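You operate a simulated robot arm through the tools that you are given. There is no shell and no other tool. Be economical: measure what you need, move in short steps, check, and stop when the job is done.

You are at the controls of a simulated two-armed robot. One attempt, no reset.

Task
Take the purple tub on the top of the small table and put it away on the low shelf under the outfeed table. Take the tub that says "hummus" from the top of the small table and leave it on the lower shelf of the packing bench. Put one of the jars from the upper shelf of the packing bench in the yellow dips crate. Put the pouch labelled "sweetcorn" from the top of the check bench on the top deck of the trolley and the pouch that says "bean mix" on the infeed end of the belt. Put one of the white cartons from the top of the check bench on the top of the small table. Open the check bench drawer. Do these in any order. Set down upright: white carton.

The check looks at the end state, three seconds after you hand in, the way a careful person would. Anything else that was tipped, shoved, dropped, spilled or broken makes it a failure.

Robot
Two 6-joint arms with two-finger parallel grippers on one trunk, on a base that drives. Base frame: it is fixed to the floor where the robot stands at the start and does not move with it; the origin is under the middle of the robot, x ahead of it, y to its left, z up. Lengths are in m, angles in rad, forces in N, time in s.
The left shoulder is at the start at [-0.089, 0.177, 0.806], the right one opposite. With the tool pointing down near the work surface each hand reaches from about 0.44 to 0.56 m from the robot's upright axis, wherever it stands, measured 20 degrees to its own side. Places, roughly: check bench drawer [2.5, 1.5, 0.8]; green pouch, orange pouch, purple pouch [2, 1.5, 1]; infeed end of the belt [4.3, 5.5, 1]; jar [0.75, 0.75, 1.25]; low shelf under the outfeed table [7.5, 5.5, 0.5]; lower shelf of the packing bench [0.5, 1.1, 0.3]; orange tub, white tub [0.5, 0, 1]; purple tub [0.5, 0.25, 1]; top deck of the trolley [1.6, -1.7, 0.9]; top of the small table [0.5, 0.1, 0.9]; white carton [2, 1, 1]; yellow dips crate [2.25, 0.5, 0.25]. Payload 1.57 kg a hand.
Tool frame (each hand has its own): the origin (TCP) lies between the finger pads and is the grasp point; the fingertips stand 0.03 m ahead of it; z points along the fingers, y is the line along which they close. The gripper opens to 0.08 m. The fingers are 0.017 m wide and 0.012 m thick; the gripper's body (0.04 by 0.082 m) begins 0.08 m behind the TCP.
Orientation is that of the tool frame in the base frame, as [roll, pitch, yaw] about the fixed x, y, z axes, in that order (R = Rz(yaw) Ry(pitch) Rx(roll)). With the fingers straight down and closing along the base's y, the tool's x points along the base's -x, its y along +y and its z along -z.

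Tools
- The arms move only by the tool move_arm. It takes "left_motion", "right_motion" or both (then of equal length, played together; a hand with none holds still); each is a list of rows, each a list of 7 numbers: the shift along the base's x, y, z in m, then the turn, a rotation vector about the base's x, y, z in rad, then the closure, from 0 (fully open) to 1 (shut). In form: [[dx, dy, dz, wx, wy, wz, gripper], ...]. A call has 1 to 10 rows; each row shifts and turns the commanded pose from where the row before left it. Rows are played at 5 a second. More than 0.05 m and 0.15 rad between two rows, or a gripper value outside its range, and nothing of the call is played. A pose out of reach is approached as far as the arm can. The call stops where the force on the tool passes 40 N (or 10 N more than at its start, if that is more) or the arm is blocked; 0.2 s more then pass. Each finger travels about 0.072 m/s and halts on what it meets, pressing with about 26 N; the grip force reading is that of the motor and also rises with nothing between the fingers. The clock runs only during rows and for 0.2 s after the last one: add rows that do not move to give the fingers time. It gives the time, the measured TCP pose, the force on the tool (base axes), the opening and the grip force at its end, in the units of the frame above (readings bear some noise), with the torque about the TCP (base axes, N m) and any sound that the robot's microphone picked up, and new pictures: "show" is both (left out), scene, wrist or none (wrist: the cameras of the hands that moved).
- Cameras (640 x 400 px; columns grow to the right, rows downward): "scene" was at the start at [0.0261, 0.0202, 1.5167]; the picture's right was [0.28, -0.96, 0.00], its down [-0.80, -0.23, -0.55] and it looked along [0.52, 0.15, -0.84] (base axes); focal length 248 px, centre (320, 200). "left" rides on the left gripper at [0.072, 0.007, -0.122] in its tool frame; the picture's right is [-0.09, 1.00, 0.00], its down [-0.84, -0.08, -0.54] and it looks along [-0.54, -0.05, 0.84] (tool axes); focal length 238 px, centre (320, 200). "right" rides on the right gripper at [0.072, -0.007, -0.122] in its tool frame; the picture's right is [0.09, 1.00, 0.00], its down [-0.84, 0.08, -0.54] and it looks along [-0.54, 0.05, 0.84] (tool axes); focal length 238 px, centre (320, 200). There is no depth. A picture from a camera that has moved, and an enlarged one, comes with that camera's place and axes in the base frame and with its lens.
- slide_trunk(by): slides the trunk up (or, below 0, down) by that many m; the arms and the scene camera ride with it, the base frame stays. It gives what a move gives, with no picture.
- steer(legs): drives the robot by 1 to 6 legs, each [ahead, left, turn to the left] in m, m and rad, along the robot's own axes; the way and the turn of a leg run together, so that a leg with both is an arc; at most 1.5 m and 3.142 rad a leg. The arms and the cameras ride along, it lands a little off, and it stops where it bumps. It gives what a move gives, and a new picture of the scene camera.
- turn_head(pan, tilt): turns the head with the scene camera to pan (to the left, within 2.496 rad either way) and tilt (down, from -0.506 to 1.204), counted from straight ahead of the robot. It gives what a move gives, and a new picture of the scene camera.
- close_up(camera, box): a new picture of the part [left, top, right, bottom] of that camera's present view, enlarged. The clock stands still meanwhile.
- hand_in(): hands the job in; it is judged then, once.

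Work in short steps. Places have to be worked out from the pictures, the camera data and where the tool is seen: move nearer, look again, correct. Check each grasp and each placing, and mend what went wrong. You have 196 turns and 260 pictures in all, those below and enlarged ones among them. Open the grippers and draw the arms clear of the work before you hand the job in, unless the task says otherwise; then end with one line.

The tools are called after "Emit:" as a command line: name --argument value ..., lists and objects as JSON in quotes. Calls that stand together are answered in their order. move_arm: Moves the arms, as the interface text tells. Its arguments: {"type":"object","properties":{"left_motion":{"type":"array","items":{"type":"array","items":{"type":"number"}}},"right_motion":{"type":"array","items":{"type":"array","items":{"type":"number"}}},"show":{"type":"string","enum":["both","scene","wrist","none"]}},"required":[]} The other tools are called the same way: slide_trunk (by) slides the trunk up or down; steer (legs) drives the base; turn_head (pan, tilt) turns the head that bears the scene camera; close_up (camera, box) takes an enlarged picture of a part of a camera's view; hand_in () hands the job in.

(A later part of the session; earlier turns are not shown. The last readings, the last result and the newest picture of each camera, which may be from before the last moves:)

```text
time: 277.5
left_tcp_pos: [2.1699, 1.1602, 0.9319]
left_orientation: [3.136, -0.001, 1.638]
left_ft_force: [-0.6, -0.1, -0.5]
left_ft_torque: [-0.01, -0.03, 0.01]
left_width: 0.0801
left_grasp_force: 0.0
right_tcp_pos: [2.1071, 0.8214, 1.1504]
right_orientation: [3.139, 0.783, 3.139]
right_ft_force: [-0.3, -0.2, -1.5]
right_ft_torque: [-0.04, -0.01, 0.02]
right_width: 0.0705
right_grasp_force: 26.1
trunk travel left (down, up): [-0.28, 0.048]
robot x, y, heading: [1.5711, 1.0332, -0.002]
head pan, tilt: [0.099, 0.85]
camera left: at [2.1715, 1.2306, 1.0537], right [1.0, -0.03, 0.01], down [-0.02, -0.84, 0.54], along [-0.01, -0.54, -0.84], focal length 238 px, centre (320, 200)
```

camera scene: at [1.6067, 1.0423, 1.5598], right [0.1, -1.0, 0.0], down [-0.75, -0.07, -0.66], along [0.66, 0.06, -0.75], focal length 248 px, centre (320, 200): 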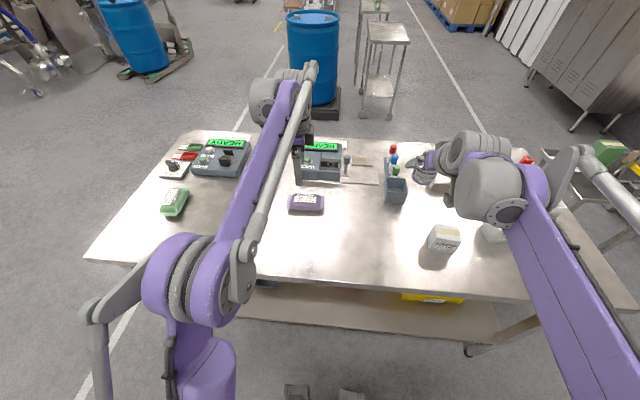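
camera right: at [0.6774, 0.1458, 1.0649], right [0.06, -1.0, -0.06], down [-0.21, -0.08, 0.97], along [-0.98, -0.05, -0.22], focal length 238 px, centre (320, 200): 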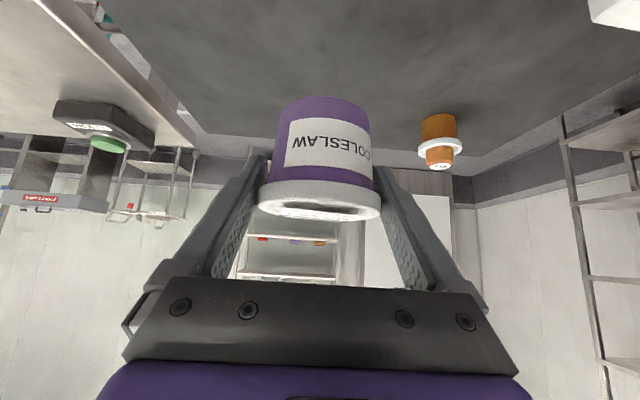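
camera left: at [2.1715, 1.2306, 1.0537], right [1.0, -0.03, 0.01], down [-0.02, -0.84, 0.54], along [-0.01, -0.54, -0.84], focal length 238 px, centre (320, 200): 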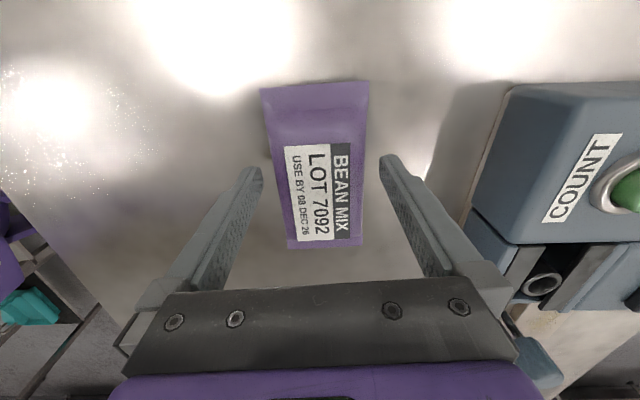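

Centred. Lower 2 cm, close and lift.

Emit:
move_arm --left_motion '[[0, 0, -0.012, 0, 0, 0, 0], [0, 0, -0.009, 0, 0, 0, 0], [0, 0, 0, 0, 0, 0, 0.4], [0, 0, 0, 0, 0, 0, 1], [0, 0, 0, 0, 0, 0, 1], [0, 0, 0, 0, 0, 0, 1], [0, 0, 0.03, 0, 0, 0, 1], [0, 0, 0.04, 0, 0, 0, 1], [0, 0, 0.04, 0, 0, 0, 1], [0, 0, 0.04, 0, 0, 0, 1]]' --show "wrist"

```text
time: 279.7
left_tcp_pos: [2.1699, 1.1582, 1.0606]
left_orientation: [3.135, -0.002, 1.637]
left_ft_force: [-0.2, -0.2, -2.1]
left_ft_torque: [0.06, 0.0, -0.01]
left_width: 0.062
left_grasp_force: 26.2
right_tcp_pos: [2.1071, 0.8206, 1.1495]
right_orientation: [3.14, 0.783, 3.14]
right_ft_force: [0.2, -0.3, -2.2]
right_ft_torque: [0.01, -0.01, 0.01]
right_width: 0.0706
right_grasp_force: 26.0
trunk travel left (down, up): [-0.28, 0.048]
robot x, y, heading: [1.5715, 1.0366, -0.005]
head pan, tilt: [0.099, 0.85]
camera left: at [2.1712, 1.2294, 1.1829], right [1.0, -0.03, 0.01], down [-0.02, -0.84, 0.54], along [-0.01, -0.54, -0.84], focal length 238 px, centre (320, 200)
```

left: 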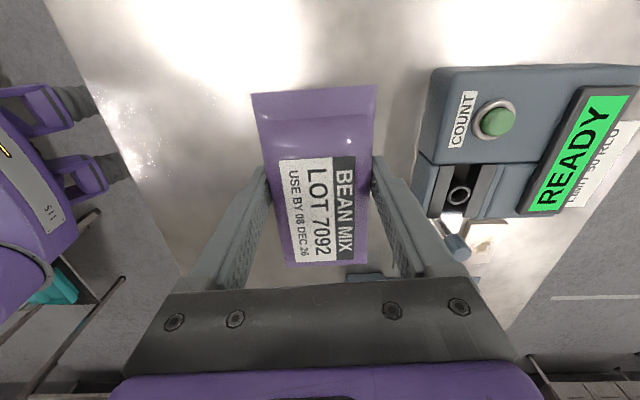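

Both objects held. Back out, go up the aisle past the benches and look toward the belt line.

Emit:
steer --legs '[[-0.2, 0, 0], [0, 0.9, 0], [0, 0.7, 0]]'

Emit:
turn_head --pan 0.75 --tilt 0.25

```text
time: 295.3
left_tcp_pos: [1.9678, 2.7569, 1.0609]
left_orientation: [3.136, -0.003, 1.639]
left_ft_force: [-0.1, 0.6, -1.5]
left_ft_torque: [0.02, -0.01, 0.03]
left_width: 0.0618
left_grasp_force: 27.1
right_tcp_pos: [1.9052, 2.4179, 1.1505]
right_orientation: [3.141, 0.781, -3.141]
right_ft_force: [-0.3, 0.3, -0.8]
right_ft_torque: [0.0, 0.01, 0.0]
right_width: 0.0703
right_grasp_force: 26.1
trunk travel left (down, up): [-0.28, 0.048]
robot x, y, heading: [1.3668, 2.6292, 0.002]
head pan, tilt: [0.099, 0.85]
camera scene: at [1.4047, 2.6398, 1.5599], right [0.1, -0.99, 0.0], down [-0.75, -0.08, -0.66], along [0.66, 0.07, -0.75], focal length 248 px, centre (320, 200)
```

scene: 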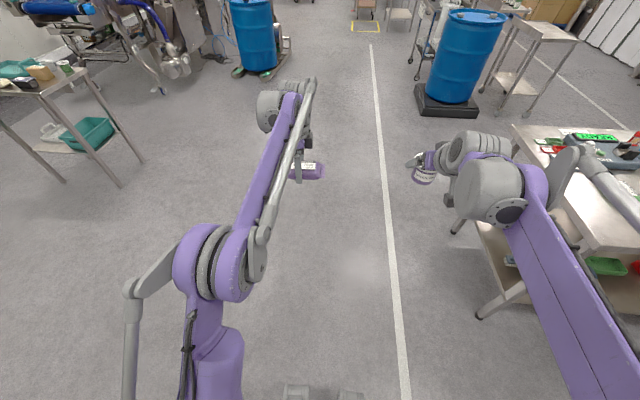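

```text
time: 296.3
left_tcp_pos: [1.9673, 2.7575, 1.0607]
left_orientation: [3.136, -0.002, 1.639]
left_ft_force: [-0.1, 0.2, -2.1]
left_ft_torque: [0.06, -0.04, 0.02]
left_width: 0.0619
left_grasp_force: 26.3
right_tcp_pos: [1.9052, 2.4174, 1.1505]
right_orientation: [3.139, 0.782, 3.14]
right_ft_force: [0.3, -0.1, -1.4]
right_ft_torque: [0.01, -0.02, 0.0]
right_width: 0.0705
right_grasp_force: 25.9
trunk travel left (down, up): [-0.28, 0.048]
robot x, y, heading: [1.3694, 2.6357, -0.005]
head pan, tilt: [0.75, 0.25]
camera scene: at [1.3952, 2.6957, 1.6129], right [0.68, -0.73, 0.0], down [-0.18, -0.17, -0.97], along [0.71, 0.66, -0.25], focal length 248 px, centre (320, 200)
```

scene: 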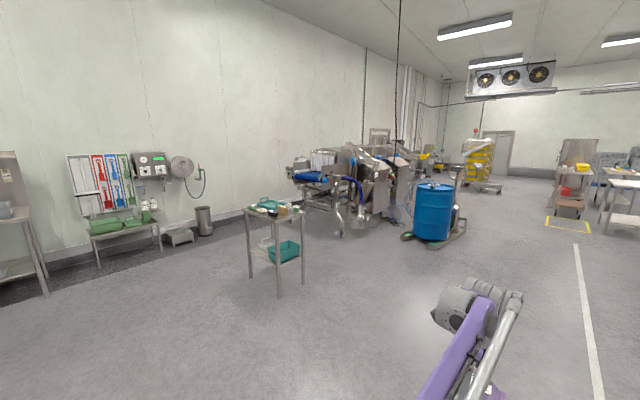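

The belt's blue infeed end is ahead-left (~(4.2,5.4)). Drive to about (4.2, 3.6), turn to face +y and look.

Emit:
steer --legs '[[1.4, 0, 0], [1.4, 0, 0], [0, 0, 1.57], [0.8, 0, 0]]'

Emit:
turn_head --pan 0.0 --tilt 0.4

```text
time: 317.7
left_tcp_pos: [4.0736, 4.034, 1.0614]
left_orientation: [3.137, -0.001, -3.087]
left_ft_force: [-0.9, -0.4, -1.5]
left_ft_torque: [0.02, 0.02, -0.02]
left_width: 0.0612
left_grasp_force: 26.4
right_tcp_pos: [4.4105, 3.968, 1.1496]
right_orientation: [3.14, 0.782, -1.585]
right_ft_force: [0.4, 0.8, -1.9]
right_ft_torque: [0.02, 0.03, 0.02]
right_width: 0.0704
right_grasp_force: 25.4
trunk travel left (down, up): [-0.28, 0.048]
robot x, y, heading: [4.1913, 3.4338, 1.56]
head pan, tilt: [0.75, 0.25]
camera scene: at [4.1268, 3.4624, 1.613], right [0.74, 0.67, 0.0], down [0.17, -0.18, -0.97], along [-0.65, 0.72, -0.25], focal length 248 px, centre (320, 200)
```

scene: 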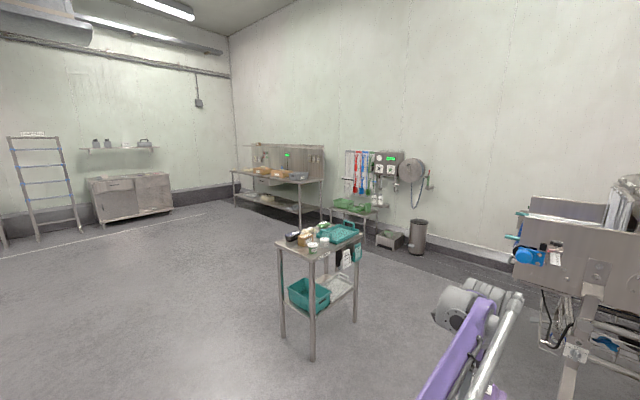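

```text
time: 318.8
left_tcp_pos: [4.0734, 4.0332, 1.061]
left_orientation: [3.137, 0.0, -3.09]
left_ft_force: [0.1, -0.2, -2.6]
left_ft_torque: [0.0, 0.05, -0.01]
left_width: 0.0617
left_grasp_force: 25.6
right_tcp_pos: [4.4105, 3.9678, 1.1497]
right_orientation: [3.14, 0.781, -1.586]
right_ft_force: [-0.5, 0.0, -1.7]
right_ft_torque: [-0.02, -0.01, -0.01]
right_width: 0.0705
right_grasp_force: 26.4
trunk travel left (down, up): [-0.28, 0.048]
robot x, y, heading: [4.1925, 3.4306, 1.556]
head pan, tilt: [0.0, 0.4]
camera scene: at [4.1907, 3.4859, 1.599], right [1.0, -0.01, 0.0], down [-0.01, -0.39, -0.92], along [0.01, 0.92, -0.39], focal length 248 px, centre (320, 200)
```

scene: 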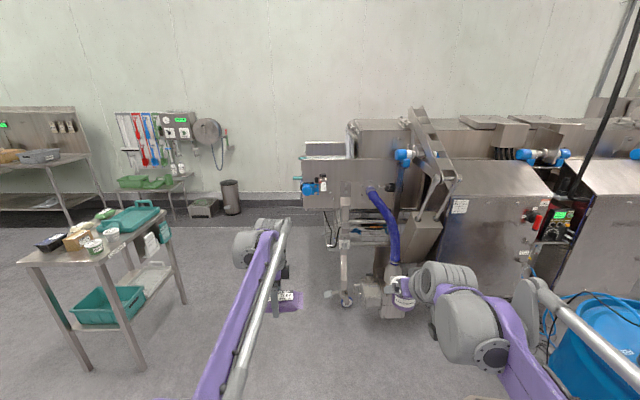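

I'll go around to the −x end of the belt: sidestep left, advance, turn to face +x and look.

Emit:
move_arm --left_motion '[[0, 0, 0.03, 0, 0, 0, 1], [0, 0, 0.03, 0, 0, 0, 1], [0, 0, 0.03, 0, 0, 0, 1], [0, 0, 0.03, 0, 0, 0, 1]]' --show "none"

Emit:
steer --legs '[[0, 0.65, 0], [0.95, 0, 0], [0, 0, -1.56]]'

Emit:
turn_head --pan 0.7 --tilt 0.6

```text
time: 319.8
left_tcp_pos: [4.0736, 4.0181, 1.1491]
left_orientation: [3.136, -0.001, -3.088]
left_ft_force: [-0.3, -0.1, -1.7]
left_ft_torque: [0.03, -0.01, 0.01]
left_width: 0.0617
left_grasp_force: 26.1
left hand out of reach, approached as far as the arm can: row 3, 4
right_tcp_pos: [4.411, 3.9664, 1.1497]
right_orientation: [3.14, 0.781, -1.584]
right_ft_force: [-0.4, -0.4, -2.6]
right_ft_torque: [0.0, -0.01, -0.03]
right_width: 0.07
right_grasp_force: 26.4
trunk travel left (down, up): [-0.28, 0.048]
robot x, y, heading: [4.1932, 3.4319, 1.556]
head pan, tilt: [0.0, 0.4]
```

```text
time: 334.2
left_tcp_pos: [4.1373, 4.5058, 1.1501]
left_orientation: [3.136, -0.003, 1.638]
left_ft_force: [0.3, -0.1, -1.8]
left_ft_torque: [-0.02, 0.0, -0.01]
left_width: 0.0616
left_grasp_force: 25.7
right_tcp_pos: [4.0912, 4.1657, 1.1503]
right_orientation: [3.141, 0.782, 3.14]
right_ft_force: [0.3, -0.7, -1.9]
right_ft_torque: [-0.01, 0.02, -0.01]
right_width: 0.0705
right_grasp_force: 25.7
trunk travel left (down, up): [-0.28, 0.048]
robot x, y, heading: [3.5539, 4.3804, 0.001]
head pan, tilt: [0.0, 0.4]
camera scene: at [3.6049, 4.3802, 1.599], right [0.0, -1.0, 0.0], down [-0.39, 0.0, -0.92], along [0.92, 0.0, -0.39], focal length 248 px, centre (320, 200)
```

scene: 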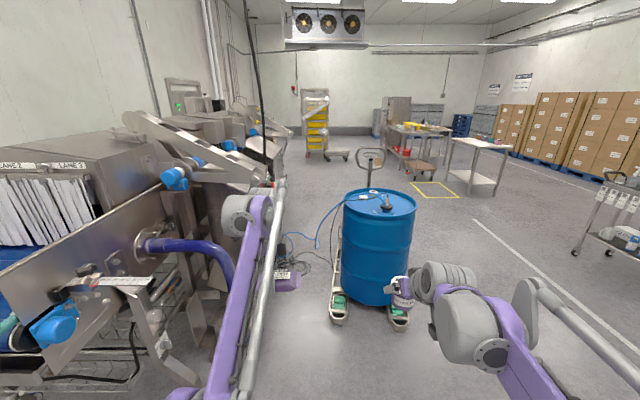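

```text
time: 335.3
left_tcp_pos: [4.1369, 4.5048, 1.1482]
left_orientation: [3.137, -0.002, 1.638]
left_ft_force: [-0.7, -0.9, -2.9]
left_ft_torque: [0.07, -0.01, -0.02]
left_width: 0.0619
left_grasp_force: 26.0
right_tcp_pos: [4.0908, 4.1658, 1.151]
right_orientation: [3.14, 0.782, 3.14]
right_ft_force: [0.0, -0.2, -0.8]
right_ft_torque: [-0.03, 0.0, -0.01]
right_width: 0.0701
right_grasp_force: 25.6
trunk travel left (down, up): [-0.28, 0.048]
robot x, y, heading: [3.5576, 4.3798, 0.0]
head pan, tilt: [0.7, 0.6]
camera scene: at [3.58, 4.4371, 1.5808], right [0.64, -0.77, 0.0], down [-0.43, -0.36, -0.83], along [0.63, 0.53, -0.56], focal length 248 px, centre (320, 200)
```

scene: 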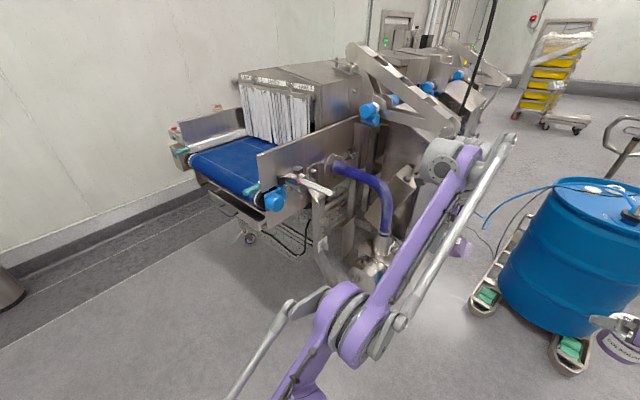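

Belt exposed at about x 4.1–4.5, y 5.3–5.9, between side plates. Raise trunk, sidestep to y≈5.6 in front of the belt end.

Emit:
slide_trunk --by 0.048

Emit:
steer --legs '[[-0.04, 0.6, 0], [0, 0.64, 0]]'

Emit:
turn_head --pan 0.0 --tilt 0.8

```text
time: 336.2
left_tcp_pos: [4.1368, 4.5064, 1.1978]
left_orientation: [3.136, -0.003, 1.637]
left_ft_force: [-0.6, -0.3, -1.6]
left_ft_torque: [0.07, -0.04, -0.02]
left_width: 0.0617
left_grasp_force: 26.2
right_tcp_pos: [4.0903, 4.1652, 1.1976]
right_orientation: [3.139, 0.781, 3.14]
right_ft_force: [-0.8, 0.3, -1.1]
right_ft_torque: [-0.02, 0.01, 0.03]
right_width: 0.0702
right_grasp_force: 26.1
trunk travel left (down, up): [-0.328, 0.0]
robot x, y, heading: [3.5545, 4.3798, -0.004]
head pan, tilt: [0.7, 0.6]
```

```text
time: 343.3
left_tcp_pos: [4.0974, 5.1648, 1.1977]
left_orientation: [3.135, 0.01, 1.626]
left_ft_force: [0.6, -10.8, -1.8]
left_ft_torque: [0.05, -0.16, -0.35]
left_width: 0.0623
left_grasp_force: 26.3
right_tcp_pos: [4.0503, 4.8311, 1.1973]
right_orientation: [3.138, 0.781, 3.136]
right_ft_force: [0.5, -0.2, -1.6]
right_ft_torque: [-0.02, 0.01, -0.01]
right_width: 0.0706
right_grasp_force: 25.7
trunk travel left (down, up): [-0.328, 0.0]
robot x, y, heading: [3.5113, 5.0474, 0.003]
head pan, tilt: [0.7, 0.6]
stopped in leg 2: the force on the tool passed its limit at 48 N (the readings are from after the stop); the commanded pose is now the measured one
camera scene: at [3.5383, 5.1038, 1.6305], right [0.64, -0.77, 0.0], down [-0.43, -0.36, -0.83], along [0.63, 0.53, -0.56], focal length 248 px, centre (320, 200)
```

scene: 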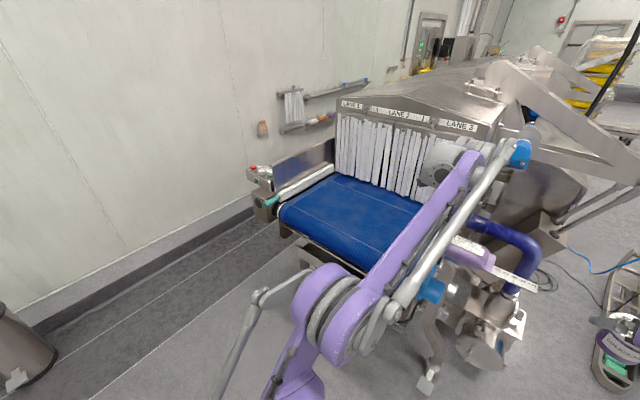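

```text
time: 344.4
left_tcp_pos: [4.0976, 5.1636, 1.1964]
left_orientation: [3.136, 0.007, 1.628]
left_ft_force: [0.2, -15.3, -2.6]
left_ft_torque: [-0.05, -0.08, -0.51]
left_width: 0.0621
left_grasp_force: 26.3
right_tcp_pos: [4.0518, 4.8303, 1.1971]
right_orientation: [3.136, 0.782, 3.136]
right_ft_force: [0.2, -0.2, -2.6]
right_ft_torque: [0.01, 0.01, 0.01]
right_width: 0.0703
right_grasp_force: 25.9
trunk travel left (down, up): [-0.328, 0.0]
robot x, y, heading: [3.5152, 5.0475, -0.003]
head pan, tilt: [0.0, 0.799]
camera scene: at [3.5514, 5.0445, 1.6136], right [0.0, -1.0, 0.0], down [-0.72, 0.0, -0.7], along [0.7, 0.0, -0.72], focal length 248 px, centre (320, 200)
```

scene: 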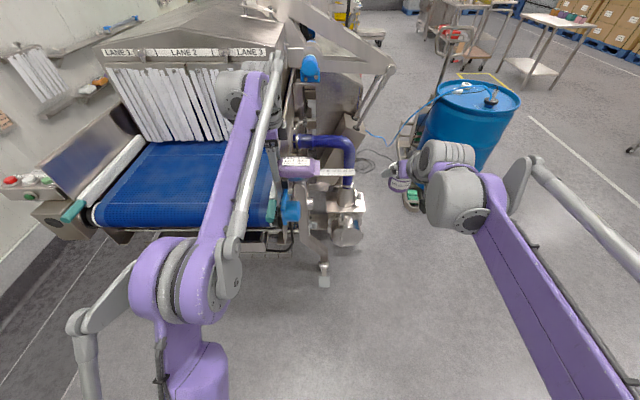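

The left hand touched the belt's side plate. Move right a little, retract both hands, then continue.

Emit:
steer --legs '[[0, -0.06, 0]]'

Emit:
move_arm --left_motion '[[-0.03, 0, 0, 0, 0, 0, 1], [-0.03, 0, 0, 0, 0, 0, 1], [-0.03, 0, 0, 0, 0, 0, 1], [-0.03, 0, 0, 0, 0, 0, 1], [0, 0, 0, 0, 0, 0, 1]]' --right_motion '[[-0.03, 0, 0, 0, 0, 0, 1], [-0.03, 0, 0, 0, 0, 0, 1], [-0.03, 0, 0, 0, 0, 0, 1], [0, 0, 0, 0, 0, 0, 1], [0, 0, 0, 0, 0, 0, 1]]' --show "wrist"

```text
time: 345.6
left_tcp_pos: [4.0959, 5.1092, 1.1966]
left_orientation: [3.137, 0.008, 1.631]
left_ft_force: [0.3, -0.5, -2.7]
left_ft_torque: [0.11, 0.0, -0.02]
left_width: 0.0622
left_grasp_force: 25.9
right_tcp_pos: [4.0512, 4.7752, 1.1975]
right_orientation: [3.138, 0.782, 3.138]
right_ft_force: [0.1, -0.2, -0.5]
right_ft_torque: [0.03, 0.02, 0.0]
right_width: 0.0704
right_grasp_force: 26.3
trunk travel left (down, up): [-0.328, 0.0]
robot x, y, heading: [3.5116, 4.9897, 0.003]
head pan, tilt: [0.0, 0.799]
camera scene: at [3.5512, 4.9887, 1.6136], right [0.0, -1.0, 0.0], down [-0.72, 0.0, -0.7], along [0.7, 0.0, -0.72], focal length 248 px, centre (320, 200)
```

scene: 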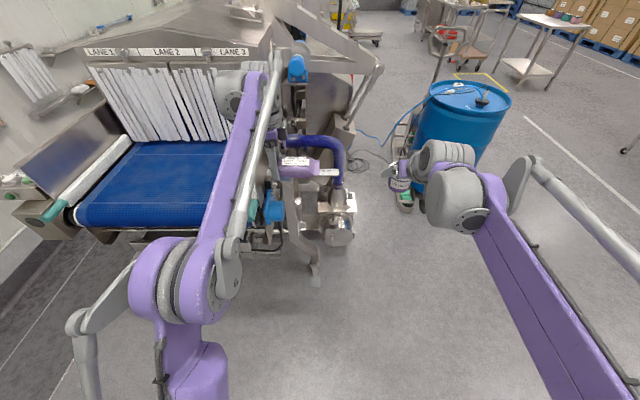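

```text
time: 346.8
left_tcp_pos: [3.978, 5.1094, 1.1978]
left_orientation: [3.136, 0.009, 1.629]
left_ft_force: [0.2, -0.3, -2.1]
left_ft_torque: [0.09, -0.03, 0.01]
left_width: 0.0619
left_grasp_force: 25.6
right_tcp_pos: [3.9614, 4.7738, 1.1977]
right_orientation: [3.14, 0.782, 3.139]
right_ft_force: [-0.5, 0.6, -1.9]
right_ft_torque: [-0.01, 0.04, -0.01]
right_width: 0.0703
right_grasp_force: 25.9
trunk travel left (down, up): [-0.328, 0.0]
robot x, y, heading: [3.516, 4.9877, 0.005]
head pan, tilt: [0.0, 0.799]
camera right: at [3.8243, 4.7674, 1.2318], right [-0.06, 1.0, -0.06], down [0.21, 0.08, 0.97], along [0.97, 0.05, -0.22], focal length 238 px, centre (320, 200)
camera left: at [3.9799, 5.1811, 1.3187], right [1.0, -0.03, 0.01], down [-0.03, -0.84, 0.55], along [-0.01, -0.55, -0.84], focal length 238 px, centre (320, 200)
```

right: 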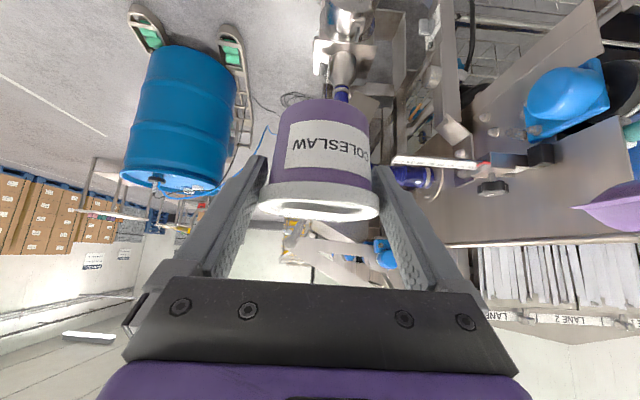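
left: 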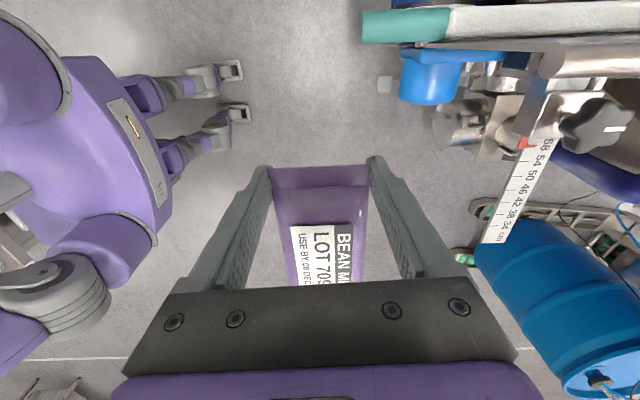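

Pouch slid a little in the grip but is held. Sidestep 0.51 left with hands retracted.

Emit:
move_arm --right_motion '[[0, 0.03, 0, 0, 0, 0, 1], [0, 0.03, 0, 0, 0, 0, 1], [0, 0, 0, 0, 0, 0, 1]]' --show "none"

Emit:
steer --legs '[[0, 0.51, -0.004]]'

Emit:
close_up --camera "left" --box '[0, 0, 640, 400]'

```text
time: 347.6
left_tcp_pos: [3.9774, 5.1095, 1.1987]
left_orientation: [3.137, 0.008, 1.63]
left_ft_force: [0.9, 0.2, -1.3]
left_ft_torque: [0.11, -0.01, -0.01]
left_width: 0.062
left_grasp_force: 26.2
right_tcp_pos: [3.9603, 4.8332, 1.198]
right_orientation: [3.14, 0.783, 3.137]
right_ft_force: [-0.7, -0.2, -2.0]
right_ft_torque: [-0.02, 0.0, 0.0]
right_width: 0.0704
right_grasp_force: 25.5
trunk travel left (down, up): [-0.328, 0.0]
robot x, y, heading: [3.5179, 4.9853, -0.008]
head pan, tilt: [0.0, 0.799]
```

```text
time: 352.6
left_tcp_pos: [3.9782, 5.6187, 1.1974]
left_orientation: [3.136, 0.009, 1.629]
left_ft_force: [-0.3, -0.5, -2.2]
left_ft_torque: [0.13, -0.02, -0.02]
left_width: 0.0618
left_grasp_force: 26.0
right_tcp_pos: [3.9616, 5.3435, 1.1979]
right_orientation: [3.142, 0.782, 3.138]
right_ft_force: [-0.2, 1.0, -1.3]
right_ft_torque: [0.02, 0.02, -0.01]
right_width: 0.0703
right_grasp_force: 25.5
trunk travel left (down, up): [-0.328, 0.0]
robot x, y, heading: [3.5161, 5.4988, -0.002]
head pan, tilt: [0.0, 0.799]
camera scene: at [3.5521, 5.4986, 1.6136], right [0.0, -1.0, 0.0], down [-0.72, 0.0, -0.7], along [0.7, 0.0, -0.72], focal length 248 px, centre (320, 200)
```

scene: 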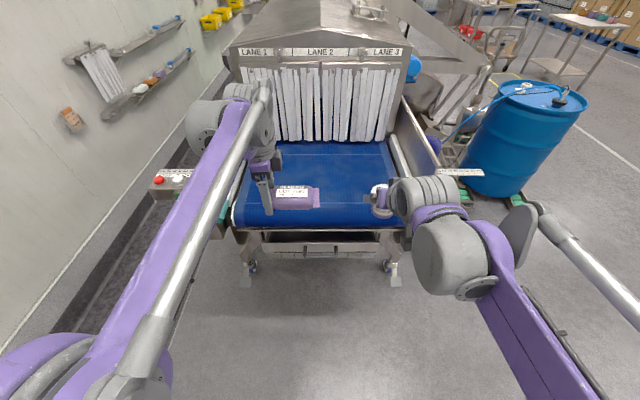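

```text
1.00 times, centred on (320, 200) of left (not enlarged: the box is as wide or as high as the picture)
camera zoom: at [3.9804, 5.6911, 1.3189], right [1.0, -0.03, 0.01], down [-0.03, -0.84, 0.55], along [-0.01, -0.55, -0.84], focal length 238 px, centre (320, 200)
```

zoom: 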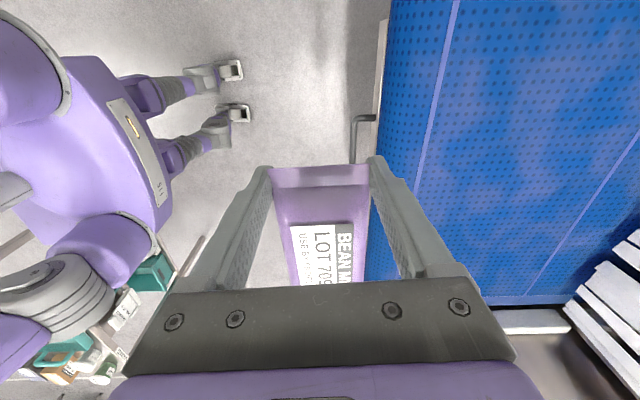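

Ahead lies the belt. Roll forward 0.22 so the pouch is above the belt.

Emit:
steer --legs '[[0.22, 0, 0]]'

Emit:
move_arm --left_motion '[[0, -0.01, -0.04, 0, 0, 0, 1], [0, -0.01, -0.04, 0, 0, 0, 1], [0, -0.01, -0.04, 0, 0, 0, 1], [0, 0, 0, 0, 0, 0, 1]]' --show "wrist"

```text
time: 354.2
left_tcp_pos: [4.1936, 5.6188, 1.1981]
left_orientation: [3.135, 0.009, 1.628]
left_ft_force: [-0.3, 0.5, -2.2]
left_ft_torque: [0.07, 0.01, 0.02]
left_width: 0.0621
left_grasp_force: 26.0
right_tcp_pos: [4.177, 5.3416, 1.1969]
right_orientation: [3.139, 0.783, 3.137]
right_ft_force: [-0.2, 0.9, -2.4]
right_ft_torque: [0.02, -0.01, -0.03]
right_width: 0.0703
right_grasp_force: 25.8
trunk travel left (down, up): [-0.328, 0.0]
robot x, y, heading: [3.73, 5.4985, -0.007]
head pan, tilt: [0.0, 0.799]
camera scene: at [3.7679, 5.4981, 1.6134], right [0.0, -1.0, 0.0], down [-0.72, 0.0, -0.7], along [0.7, 0.0, -0.72], focal length 248 px, centre (320, 200)
```

scene: 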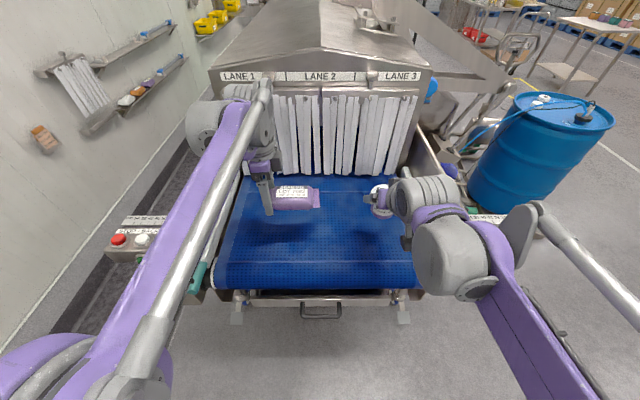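

```text
time: 355.2
left_tcp_pos: [4.1938, 5.5866, 1.0771]
left_orientation: [3.133, 0.009, 1.629]
left_ft_force: [-0.8, -0.1, -2.5]
left_ft_torque: [0.07, -0.02, -0.01]
left_width: 0.0618
left_grasp_force: 26.3
right_tcp_pos: [4.1781, 5.343, 1.1987]
right_orientation: [3.139, 0.784, 3.139]
right_ft_force: [-0.6, -0.5, -1.8]
right_ft_torque: [0.01, 0.04, -0.03]
right_width: 0.0701
right_grasp_force: 25.6
trunk travel left (down, up): [-0.328, 0.0]
robot x, y, heading: [3.7315, 5.4943, -0.0]
head pan, tilt: [0.0, 0.799]
camera left: at [4.1959, 5.6592, 1.1986], right [1.0, -0.04, 0.01], down [-0.03, -0.84, 0.55], along [-0.01, -0.55, -0.84], focal length 238 px, centre (320, 200)
```

left: 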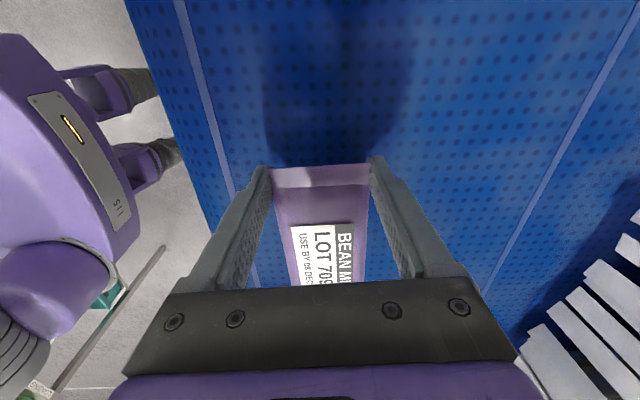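

Lower toward the belt.

Emit:
move_arm --left_motion '[[0, 0, -0.03, 0, 0, 0, 1], [0, 0, -0.02, 0, 0, 0, 1], [0, 0, -0.015, 0, 0, 0, 1], [0, 0, -0.01, 0, 0, 0, 1], [0, 0, 0, 0, 0, 0, 1]]' --show "wrist"

```text
time: 355.7
left_tcp_pos: [4.1942, 5.588, 1.0504]
left_orientation: [3.14, 0.009, 1.627]
left_ft_force: [-0.8, -0.6, 19.5]
left_ft_torque: [0.01, 0.5, -0.01]
left_width: 0.0616
left_grasp_force: 26.3
right_tcp_pos: [4.1773, 5.3424, 1.1988]
right_orientation: [3.14, 0.78, 3.139]
right_ft_force: [-1.0, -0.5, -1.6]
right_ft_torque: [0.01, 0.04, 0.02]
right_width: 0.0702
right_grasp_force: 26.1
trunk travel left (down, up): [-0.328, 0.0]
robot x, y, heading: [3.737, 5.4968, -0.0]
head pan, tilt: [0.0, 0.799]
stopped in row 2 (left hand): the force on the tool passed its limit at 92 N (the readings are from after the stop); the commanded pose is now the measured one
camera left: at [4.1967, 5.6596, 1.1713], right [1.0, -0.04, 0.0], down [-0.03, -0.84, 0.55], along [-0.02, -0.55, -0.84], focal length 238 px, centre (320, 200)
```

left: 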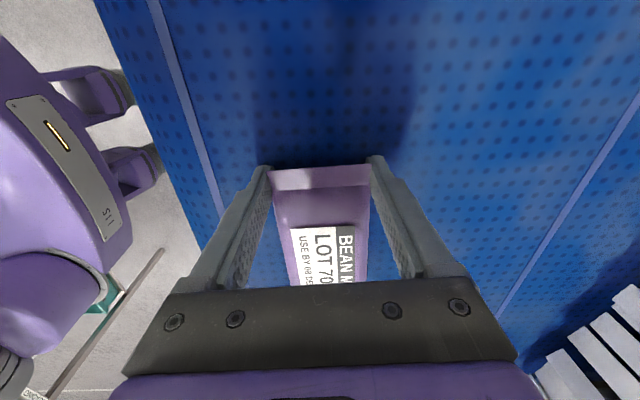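

Contact with the belt (z≈1.02). Ease, open, lift.

Emit:
move_arm --left_motion '[[0, 0, 0.002, 0, 0, 0, 1], [0, 0, 0, 0, 0, 0, 0.3], [0, 0, 0, 0, 0, 0, 0], [0, 0, 0, 0, 0, 0, 0], [0, 0, 0.03, 0, 0, 0, 0], [0, 0, 0.04, 0, 0, 0, 0], [0, 0, 0.04, 0, 0, 0, 0], [0, 0, 0.03, 0, 0, 0, 0]]' --show "both"

```text
time: 357.5
left_tcp_pos: [4.1942, 5.5885, 1.1907]
left_orientation: [3.139, 0.01, 1.628]
left_ft_force: [-0.2, 0.3, -0.4]
left_ft_torque: [-0.02, -0.01, 0.02]
left_width: 0.0798
left_grasp_force: 0.1
right_tcp_pos: [4.1773, 5.3421, 1.1978]
right_orientation: [3.14, 0.782, 3.139]
right_ft_force: [-0.7, 0.1, -1.2]
right_ft_torque: [-0.01, -0.02, -0.03]
right_width: 0.0704
right_grasp_force: 26.5
trunk travel left (down, up): [-0.328, 0.0]
robot x, y, heading: [3.7319, 5.4983, -0.005]
head pan, tilt: [0.0, 0.799]
camera scene: at [3.7688, 5.498, 1.6136], right [0.0, -1.0, 0.0], down [-0.72, 0.0, -0.7], along [0.7, 0.0, -0.72], focal length 248 px, centre (320, 200)
camera left: at [4.1974, 5.6601, 1.312], right [1.0, -0.04, 0.0], down [-0.03, -0.84, 0.55], along [-0.02, -0.55, -0.84], focal length 238 px, centre (320, 200)
```

scene: 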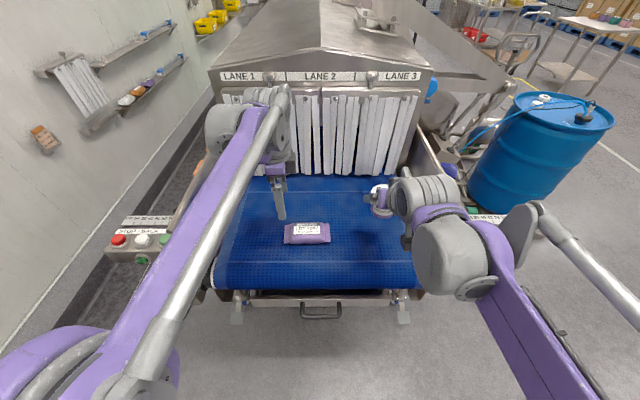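
left: 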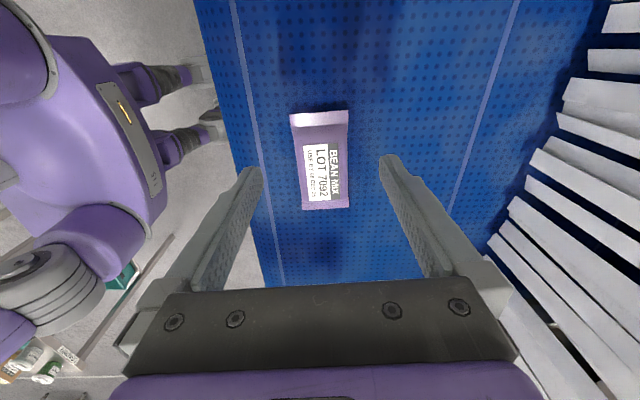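

Bean mix lies on the infeed end. Back out and travel toward the outfeed side.

Emit:
steer --legs '[[-0.26, 0, 0], [0, -1.1, 0], [0, -1.45, 0]]'

Emit:
turn_head --pan 0.25 --tilt 0.25

```text
time: 381.4
left_tcp_pos: [3.9472, 3.0399, 1.1902]
left_orientation: [3.137, 0.009, 1.634]
left_ft_force: [0.1, 0.7, -0.6]
left_ft_torque: [-0.01, 0.01, 0.01]
left_width: 0.0799
left_grasp_force: 0.1
right_tcp_pos: [3.932, 2.7954, 1.1981]
right_orientation: [3.138, 0.783, -3.139]
right_ft_force: [0.2, -1.4, -0.9]
right_ft_torque: [0.0, -0.02, -0.01]
right_width: 0.0706
right_grasp_force: 25.8
trunk travel left (down, up): [-0.328, 0.0]
robot x, y, heading: [3.4867, 2.9484, 0.002]
head pan, tilt: [0.0, 0.799]
camera scene: at [3.522, 2.9469, 1.6136], right [0.0, -1.0, 0.0], down [-0.72, 0.0, -0.7], along [0.7, 0.0, -0.72], focal length 248 px, centre (320, 200)
```

scene: 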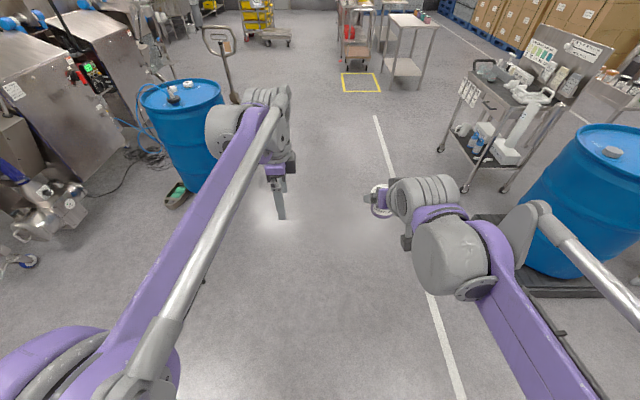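

```text
time: 382.4
left_tcp_pos: [3.9469, 3.0388, 1.19]
left_orientation: [3.137, 0.01, 1.635]
left_ft_force: [-1.1, 0.5, -0.6]
left_ft_torque: [-0.02, -0.03, 0.01]
left_width: 0.08
left_grasp_force: 0.0
right_tcp_pos: [3.9317, 2.7946, 1.1975]
right_orientation: [3.139, 0.783, -3.138]
right_ft_force: [0.2, -0.4, -1.1]
right_ft_torque: [0.02, -0.01, 0.02]
right_width: 0.0707
right_grasp_force: 26.5
trunk travel left (down, up): [-0.328, 0.0]
robot x, y, heading: [3.4847, 2.9469, 0.007]
head pan, tilt: [0.25, 0.25]
camera scene: at [3.5318, 2.97, 1.6626], right [0.25, -0.97, 0.0], down [-0.24, -0.06, -0.97], along [0.94, 0.24, -0.25], focal length 248 px, centre (320, 200)
```

scene: 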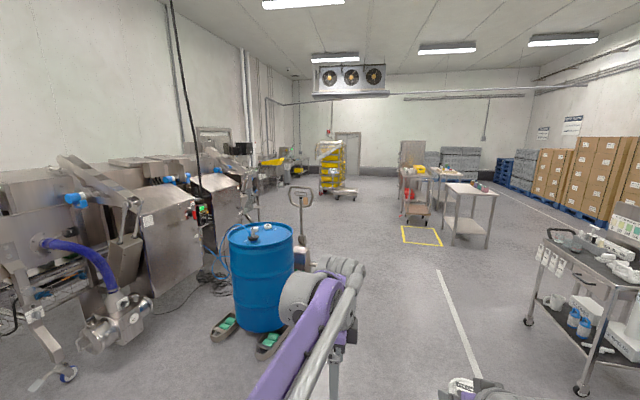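

Lane y≈2.9 is clear. Drive ahead to x≈6.6 and look left at the outfeed.

Emit:
steer --legs '[[1.5, -0.05, 0], [1.5, 0, 0]]'

Emit:
turn_head --pan 1.1 --tilt 0.35

```text
refused: leg 1 is longer than a leg can be; nothing moved
```

```text
time: 383.6
left_tcp_pos: [3.9474, 3.0406, 1.1906]
left_orientation: [3.138, 0.008, 1.636]
left_ft_force: [-0.9, 0.0, 0.1]
left_ft_torque: [0.01, 0.03, -0.03]
left_width: 0.0799
left_grasp_force: 0.0
right_tcp_pos: [3.9316, 2.7949, 1.1975]
right_orientation: [3.14, 0.78, -3.139]
right_ft_force: [-0.5, -0.7, -0.9]
right_ft_torque: [0.02, -0.02, -0.01]
right_width: 0.0706
right_grasp_force: 26.5
trunk travel left (down, up): [-0.328, 0.0]
robot x, y, heading: [3.4848, 2.9447, 0.002]
head pan, tilt: [1.1, 0.351]
camera scene: at [3.4833, 3.0296, 1.6532], right [0.89, -0.45, 0.0], down [-0.15, -0.31, -0.94], along [0.42, 0.84, -0.34], focal length 248 px, centre (320, 200)
```

scene: 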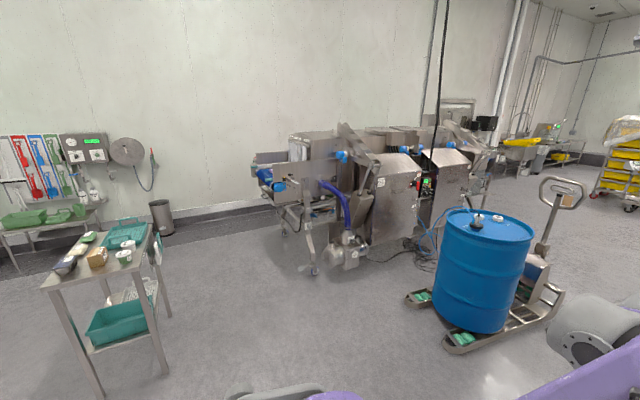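

Leg too long; redo with shorter legs.

Emit:
steer --legs '[[1.45, 0, 0], [1.45, -0.1, 0]]'

```text
time: 397.6
left_tcp_pos: [6.8484, 2.9376, 1.1892]
left_orientation: [3.139, 0.009, 1.63]
left_ft_force: [-0.1, -0.3, -0.6]
left_ft_torque: [-0.03, -0.03, 0.03]
left_width: 0.0801
left_grasp_force: 0.1
right_tcp_pos: [6.8323, 2.6918, 1.1973]
right_orientation: [3.14, 0.781, 3.139]
right_ft_force: [0.2, 1.2, -1.1]
right_ft_torque: [0.04, 0.03, -0.01]
right_width: 0.0704
right_grasp_force: 26.0
trunk travel left (down, up): [-0.328, 0.0]
robot x, y, heading: [6.3849, 2.8446, 0.002]
head pan, tilt: [1.1, 0.351]
camera scene: at [6.3844, 2.9292, 1.6532], right [0.89, -0.46, 0.0], down [-0.16, -0.31, -0.94], along [0.43, 0.84, -0.34], focal length 248 px, centre (320, 200)
```

scene: 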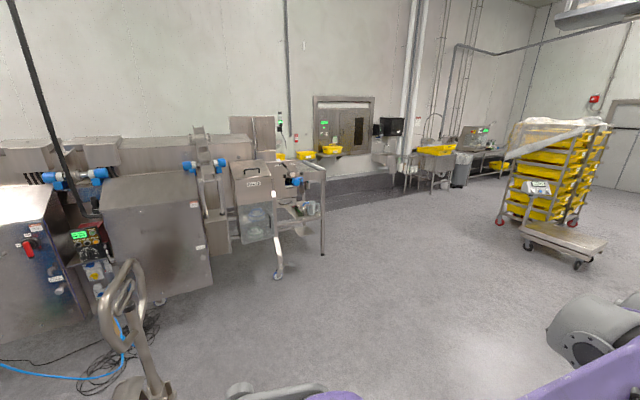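

Emit:
close_up --camera "scene" --box '[210, 120, 370, 290]'

```text
2.35 times, centred on (290, 205) of scene
camera zoom: at [6.3844, 2.9292, 1.6532], right [0.89, -0.46, 0.0], down [-0.16, -0.31, -0.94], along [0.43, 0.84, -0.34], focal length 584 px, centre (391, 188)
```

zoom: 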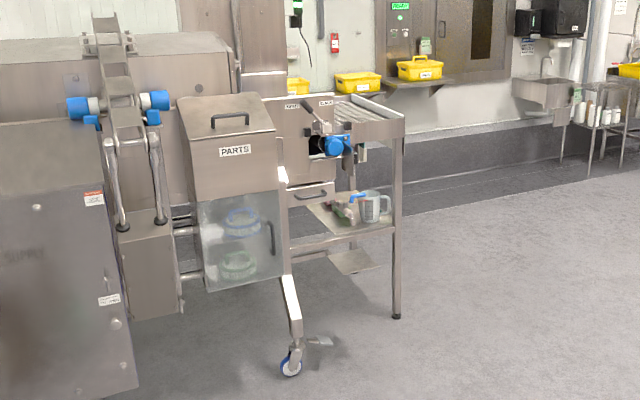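

The outfeed table's low shelf is at z≈0.47, x ~7.1–7.6, y>5.24. Drive to (7.45, 4.1) facing +y and look.

Emit:
steer --legs '[[1.08, 0, 0], [0, 0, 1.57], [1.3, 0, 0]]'

Emit:
turn_head --pan 0.0 --tilt 0.65

```text
time: 413.0
left_tcp_pos: [7.4185, 4.6, 1.1892]
left_orientation: [3.138, 0.009, -3.099]
left_ft_force: [0.8, -1.5, 0.0]
left_ft_torque: [-0.04, 0.0, 0.01]
left_width: 0.08
left_grasp_force: 0.2
right_tcp_pos: [7.6642, 4.5798, 1.1984]
right_orientation: [3.138, 0.783, -1.587]
right_ft_force: [-0.1, -1.2, -1.4]
right_ft_torque: [0.0, 0.01, 0.02]
right_width: 0.0702
right_grasp_force: 26.1
trunk travel left (down, up): [-0.328, 0.0]
robot x, y, heading: [7.5034, 4.1383, 1.55]
head pan, tilt: [1.1, 0.351]
camera scene: at [7.4189, 4.138, 1.6532], right [0.47, 0.88, 0.0], down [0.3, -0.16, -0.94], along [-0.83, 0.44, -0.34], focal length 248 px, centre (320, 200)
```

scene: 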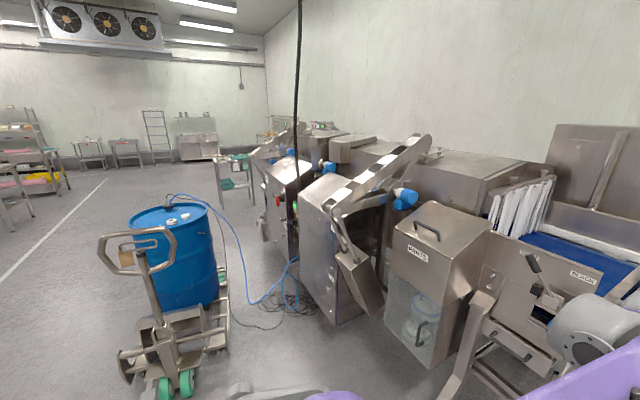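

```text
time: 414.4
left_tcp_pos: [7.4187, 4.5997, 1.1898]
left_orientation: [3.138, 0.008, -3.099]
left_ft_force: [0.8, 0.9, 0.0]
left_ft_torque: [0.02, 0.0, 0.01]
left_width: 0.0801
left_grasp_force: 0.2
right_tcp_pos: [7.6631, 4.5798, 1.1981]
right_orientation: [3.139, 0.781, -1.587]
right_ft_force: [0.0, -0.7, -1.3]
right_ft_torque: [0.0, -0.01, -0.02]
right_width: 0.0704
right_grasp_force: 26.0
trunk travel left (down, up): [-0.328, 0.0]
robot x, y, heading: [7.5047, 4.1402, 1.554]
head pan, tilt: [0.0, 0.649]
camera scene: at [7.5025, 4.1814, 1.6262], right [1.0, -0.02, 0.0], down [-0.01, -0.6, -0.8], along [0.01, 0.8, -0.6], focal length 248 px, centre (320, 200)
```

scene: 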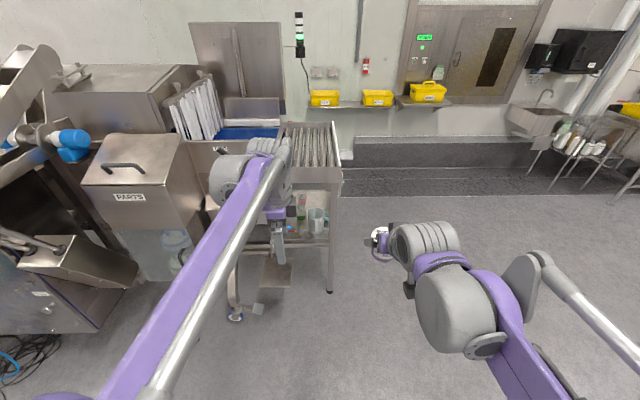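

Better access from the table's +x end. Drive to (8.3, 5.45) and face −x.

Emit:
steer --legs '[[0, -0.85, 0], [1.35, 0, 0], [0, 0, 1.57]]'

Emit:
slide_trunk --by -0.328

Emit:
turn_head --pan 0.0 --tilt 0.7

```text
time: 432.4
left_tcp_pos: [7.9098, 5.371, 1.1897]
left_orientation: [3.137, 0.008, -1.496]
left_ft_force: [-0.2, -0.2, -0.3]
left_ft_torque: [-0.01, -0.02, -0.02]
left_width: 0.0802
left_grasp_force: 0.0
right_tcp_pos: [7.9215, 5.6167, 1.199]
right_orientation: [3.14, 0.781, 0.014]
right_ft_force: [-0.9, 0.5, -0.9]
right_ft_torque: [-0.01, -0.01, -0.05]
right_width: 0.0703
right_grasp_force: 26.2
trunk travel left (down, up): [-0.328, 0.0]
robot x, y, heading: [8.3687, 5.4673, -3.126]
head pan, tilt: [0.0, 0.649]
camera scene: at [8.3251, 5.4694, 1.6262], right [-0.01, 1.0, 0.0], down [0.6, 0.01, -0.8], along [-0.8, -0.01, -0.6], focal length 248 px, centre (320, 200)
```

scene: 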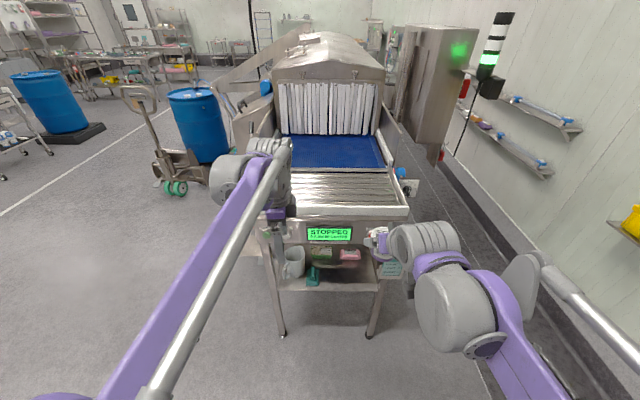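

```text
time: 435.7
left_tcp_pos: [7.9088, 5.3717, 0.8622]
left_orientation: [3.139, 0.008, -1.496]
left_ft_force: [-0.4, -0.1, 0.0]
left_ft_torque: [-0.02, 0.0, 0.0]
left_width: 0.0799
left_grasp_force: 0.1
right_tcp_pos: [7.9221, 5.6172, 0.8699]
right_orientation: [3.139, 0.782, 0.015]
right_ft_force: [0.8, 0.4, -0.8]
right_ft_torque: [0.0, -0.05, 0.04]
right_width: 0.0706
right_grasp_force: 26.4
trunk travel left (down, up): [0.0, 0.328]
robot x, y, heading: [8.3723, 5.4693, -3.131]
head pan, tilt: [0.0, 0.649]
```

```text
time: 436.3
left_tcp_pos: [7.9083, 5.3707, 0.8636]
left_orientation: [3.137, 0.008, -1.497]
left_ft_force: [0.5, -0.1, 0.3]
left_ft_torque: [-0.03, 0.0, 0.0]
left_width: 0.0798
left_grasp_force: 0.1
right_tcp_pos: [7.9212, 5.6164, 0.8702]
right_orientation: [3.139, 0.782, 0.015]
right_ft_force: [0.3, -1.0, -1.1]
right_ft_torque: [-0.04, -0.01, -0.01]
right_width: 0.0703
right_grasp_force: 26.0
trunk travel left (down, up): [0.0, 0.328]
robot x, y, heading: [8.3687, 5.4712, -3.132]
head pan, tilt: [0.0, 0.7]
camera scene: at [8.2741, 5.4687, 1.2888], right [-0.01, 1.0, 0.0], down [0.64, 0.01, -0.77], along [-0.76, -0.01, -0.64], focal length 248 px, centre (320, 200)
```

scene: 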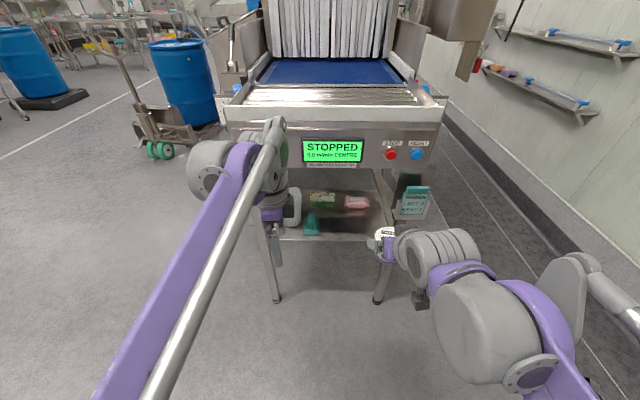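

Emit:
close_up --camera "scene" --box '[230, 150, 430, 280]'

Emit:
close_up --camera "right" --box '[0, 0, 640, 400]'

```text
3.08 times, centred on (330, 215) of scene
camera zoom: at [8.2741, 5.4687, 1.2888], right [-0.01, 1.0, 0.0], down [0.64, 0.01, -0.77], along [-0.76, -0.01, -0.64], focal length 763 px, centre (289, 154)
```

zoom: 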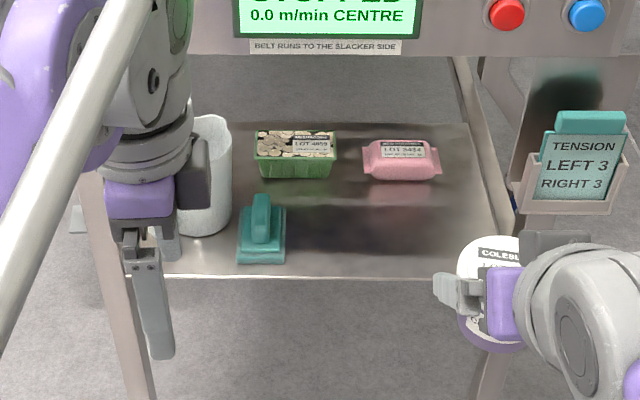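

```text
1.00 times, centred on (320, 200) of right (not enlarged: the box is as wide or as high as the picture)
camera zoom: at [8.0581, 5.626, 0.9047], right [0.08, -0.99, -0.06], down [-0.21, -0.08, 0.97], along [-0.97, -0.06, -0.22], focal length 238 px, centre (320, 200)
```

zoom: 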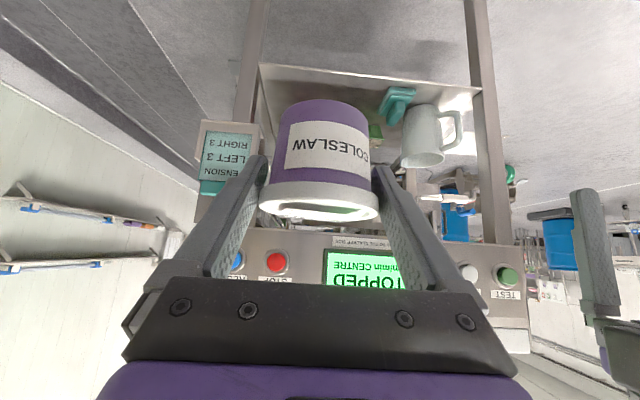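

Free spot on the low shelf at ≈(7.50, 5.61), shelf z≈0.49. Tuck the left hand aside and lower the right hand in front of the shelf.

Emit:
move_arm --left_motion '[[0.02, -0.04, 0.01, 0, 0, 0, 0], [0.02, -0.04, 0.01, 0, 0, 0, 0], [0.02, -0.04, 0.01, 0, 0, 0, 0], [0.02, -0.04, 0.01, 0, 0, 0, 0], [0.02, -0.04, 0.01, 0, 0, 0, 0], [0, -0.04, 0, 0, 0, 0, 0], [0, -0.04, 0, 0, 0, 0, 0], [0, -0.02, 0, 0, 0, 0, 0]]' --right_motion '[[0, 0, -0.03, 0, 0, 0, 1], [0, 0, -0.03, 0, 0, 0, 1], [0, 0, -0.03, 0, 0, 0, 1], [0, 0, -0.03, 0, 0, 0, 1], [0, 0, -0.03, 0, 0, 0, 1], [0, 0, -0.03, 0, 0, 0, 1], [0, 0, -0.03, 0, 0, 0, 1], [0, 0, -0.03, 0, 0, 0, 1]]' --show "scene"

```text
time: 438.1
left_tcp_pos: [8.0077, 5.0716, 0.9111]
left_orientation: [3.138, 0.009, -1.498]
left_ft_force: [0.2, 0.2, -0.2]
left_ft_torque: [-0.02, 0.01, -0.01]
left_width: 0.0801
left_grasp_force: 0.0
right_tcp_pos: [7.9215, 5.6164, 0.6302]
right_orientation: [3.139, 0.78, 0.012]
right_ft_force: [-0.8, 0.4, -1.9]
right_ft_torque: [0.03, 0.04, 0.03]
right_width: 0.0703
right_grasp_force: 26.2
trunk travel left (down, up): [0.0, 0.328]
robot x, y, heading: [8.3679, 5.4688, -3.127]
head pan, tilt: [0.0, 0.7]
camera scene: at [8.2737, 5.4685, 1.2887], right [-0.01, 1.0, 0.0], down [0.64, 0.01, -0.76], along [-0.76, -0.01, -0.64], focal length 248 px, centre (320, 200)
```

scene: 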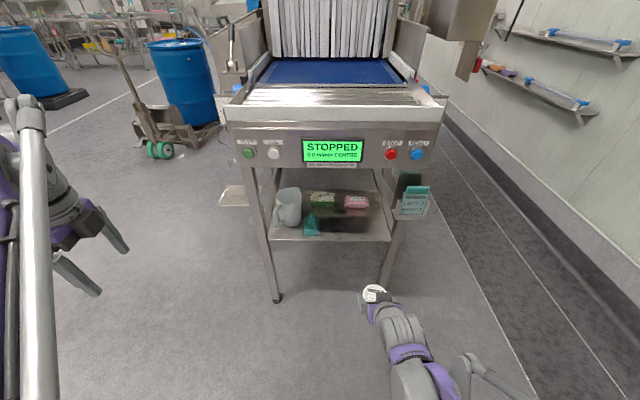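

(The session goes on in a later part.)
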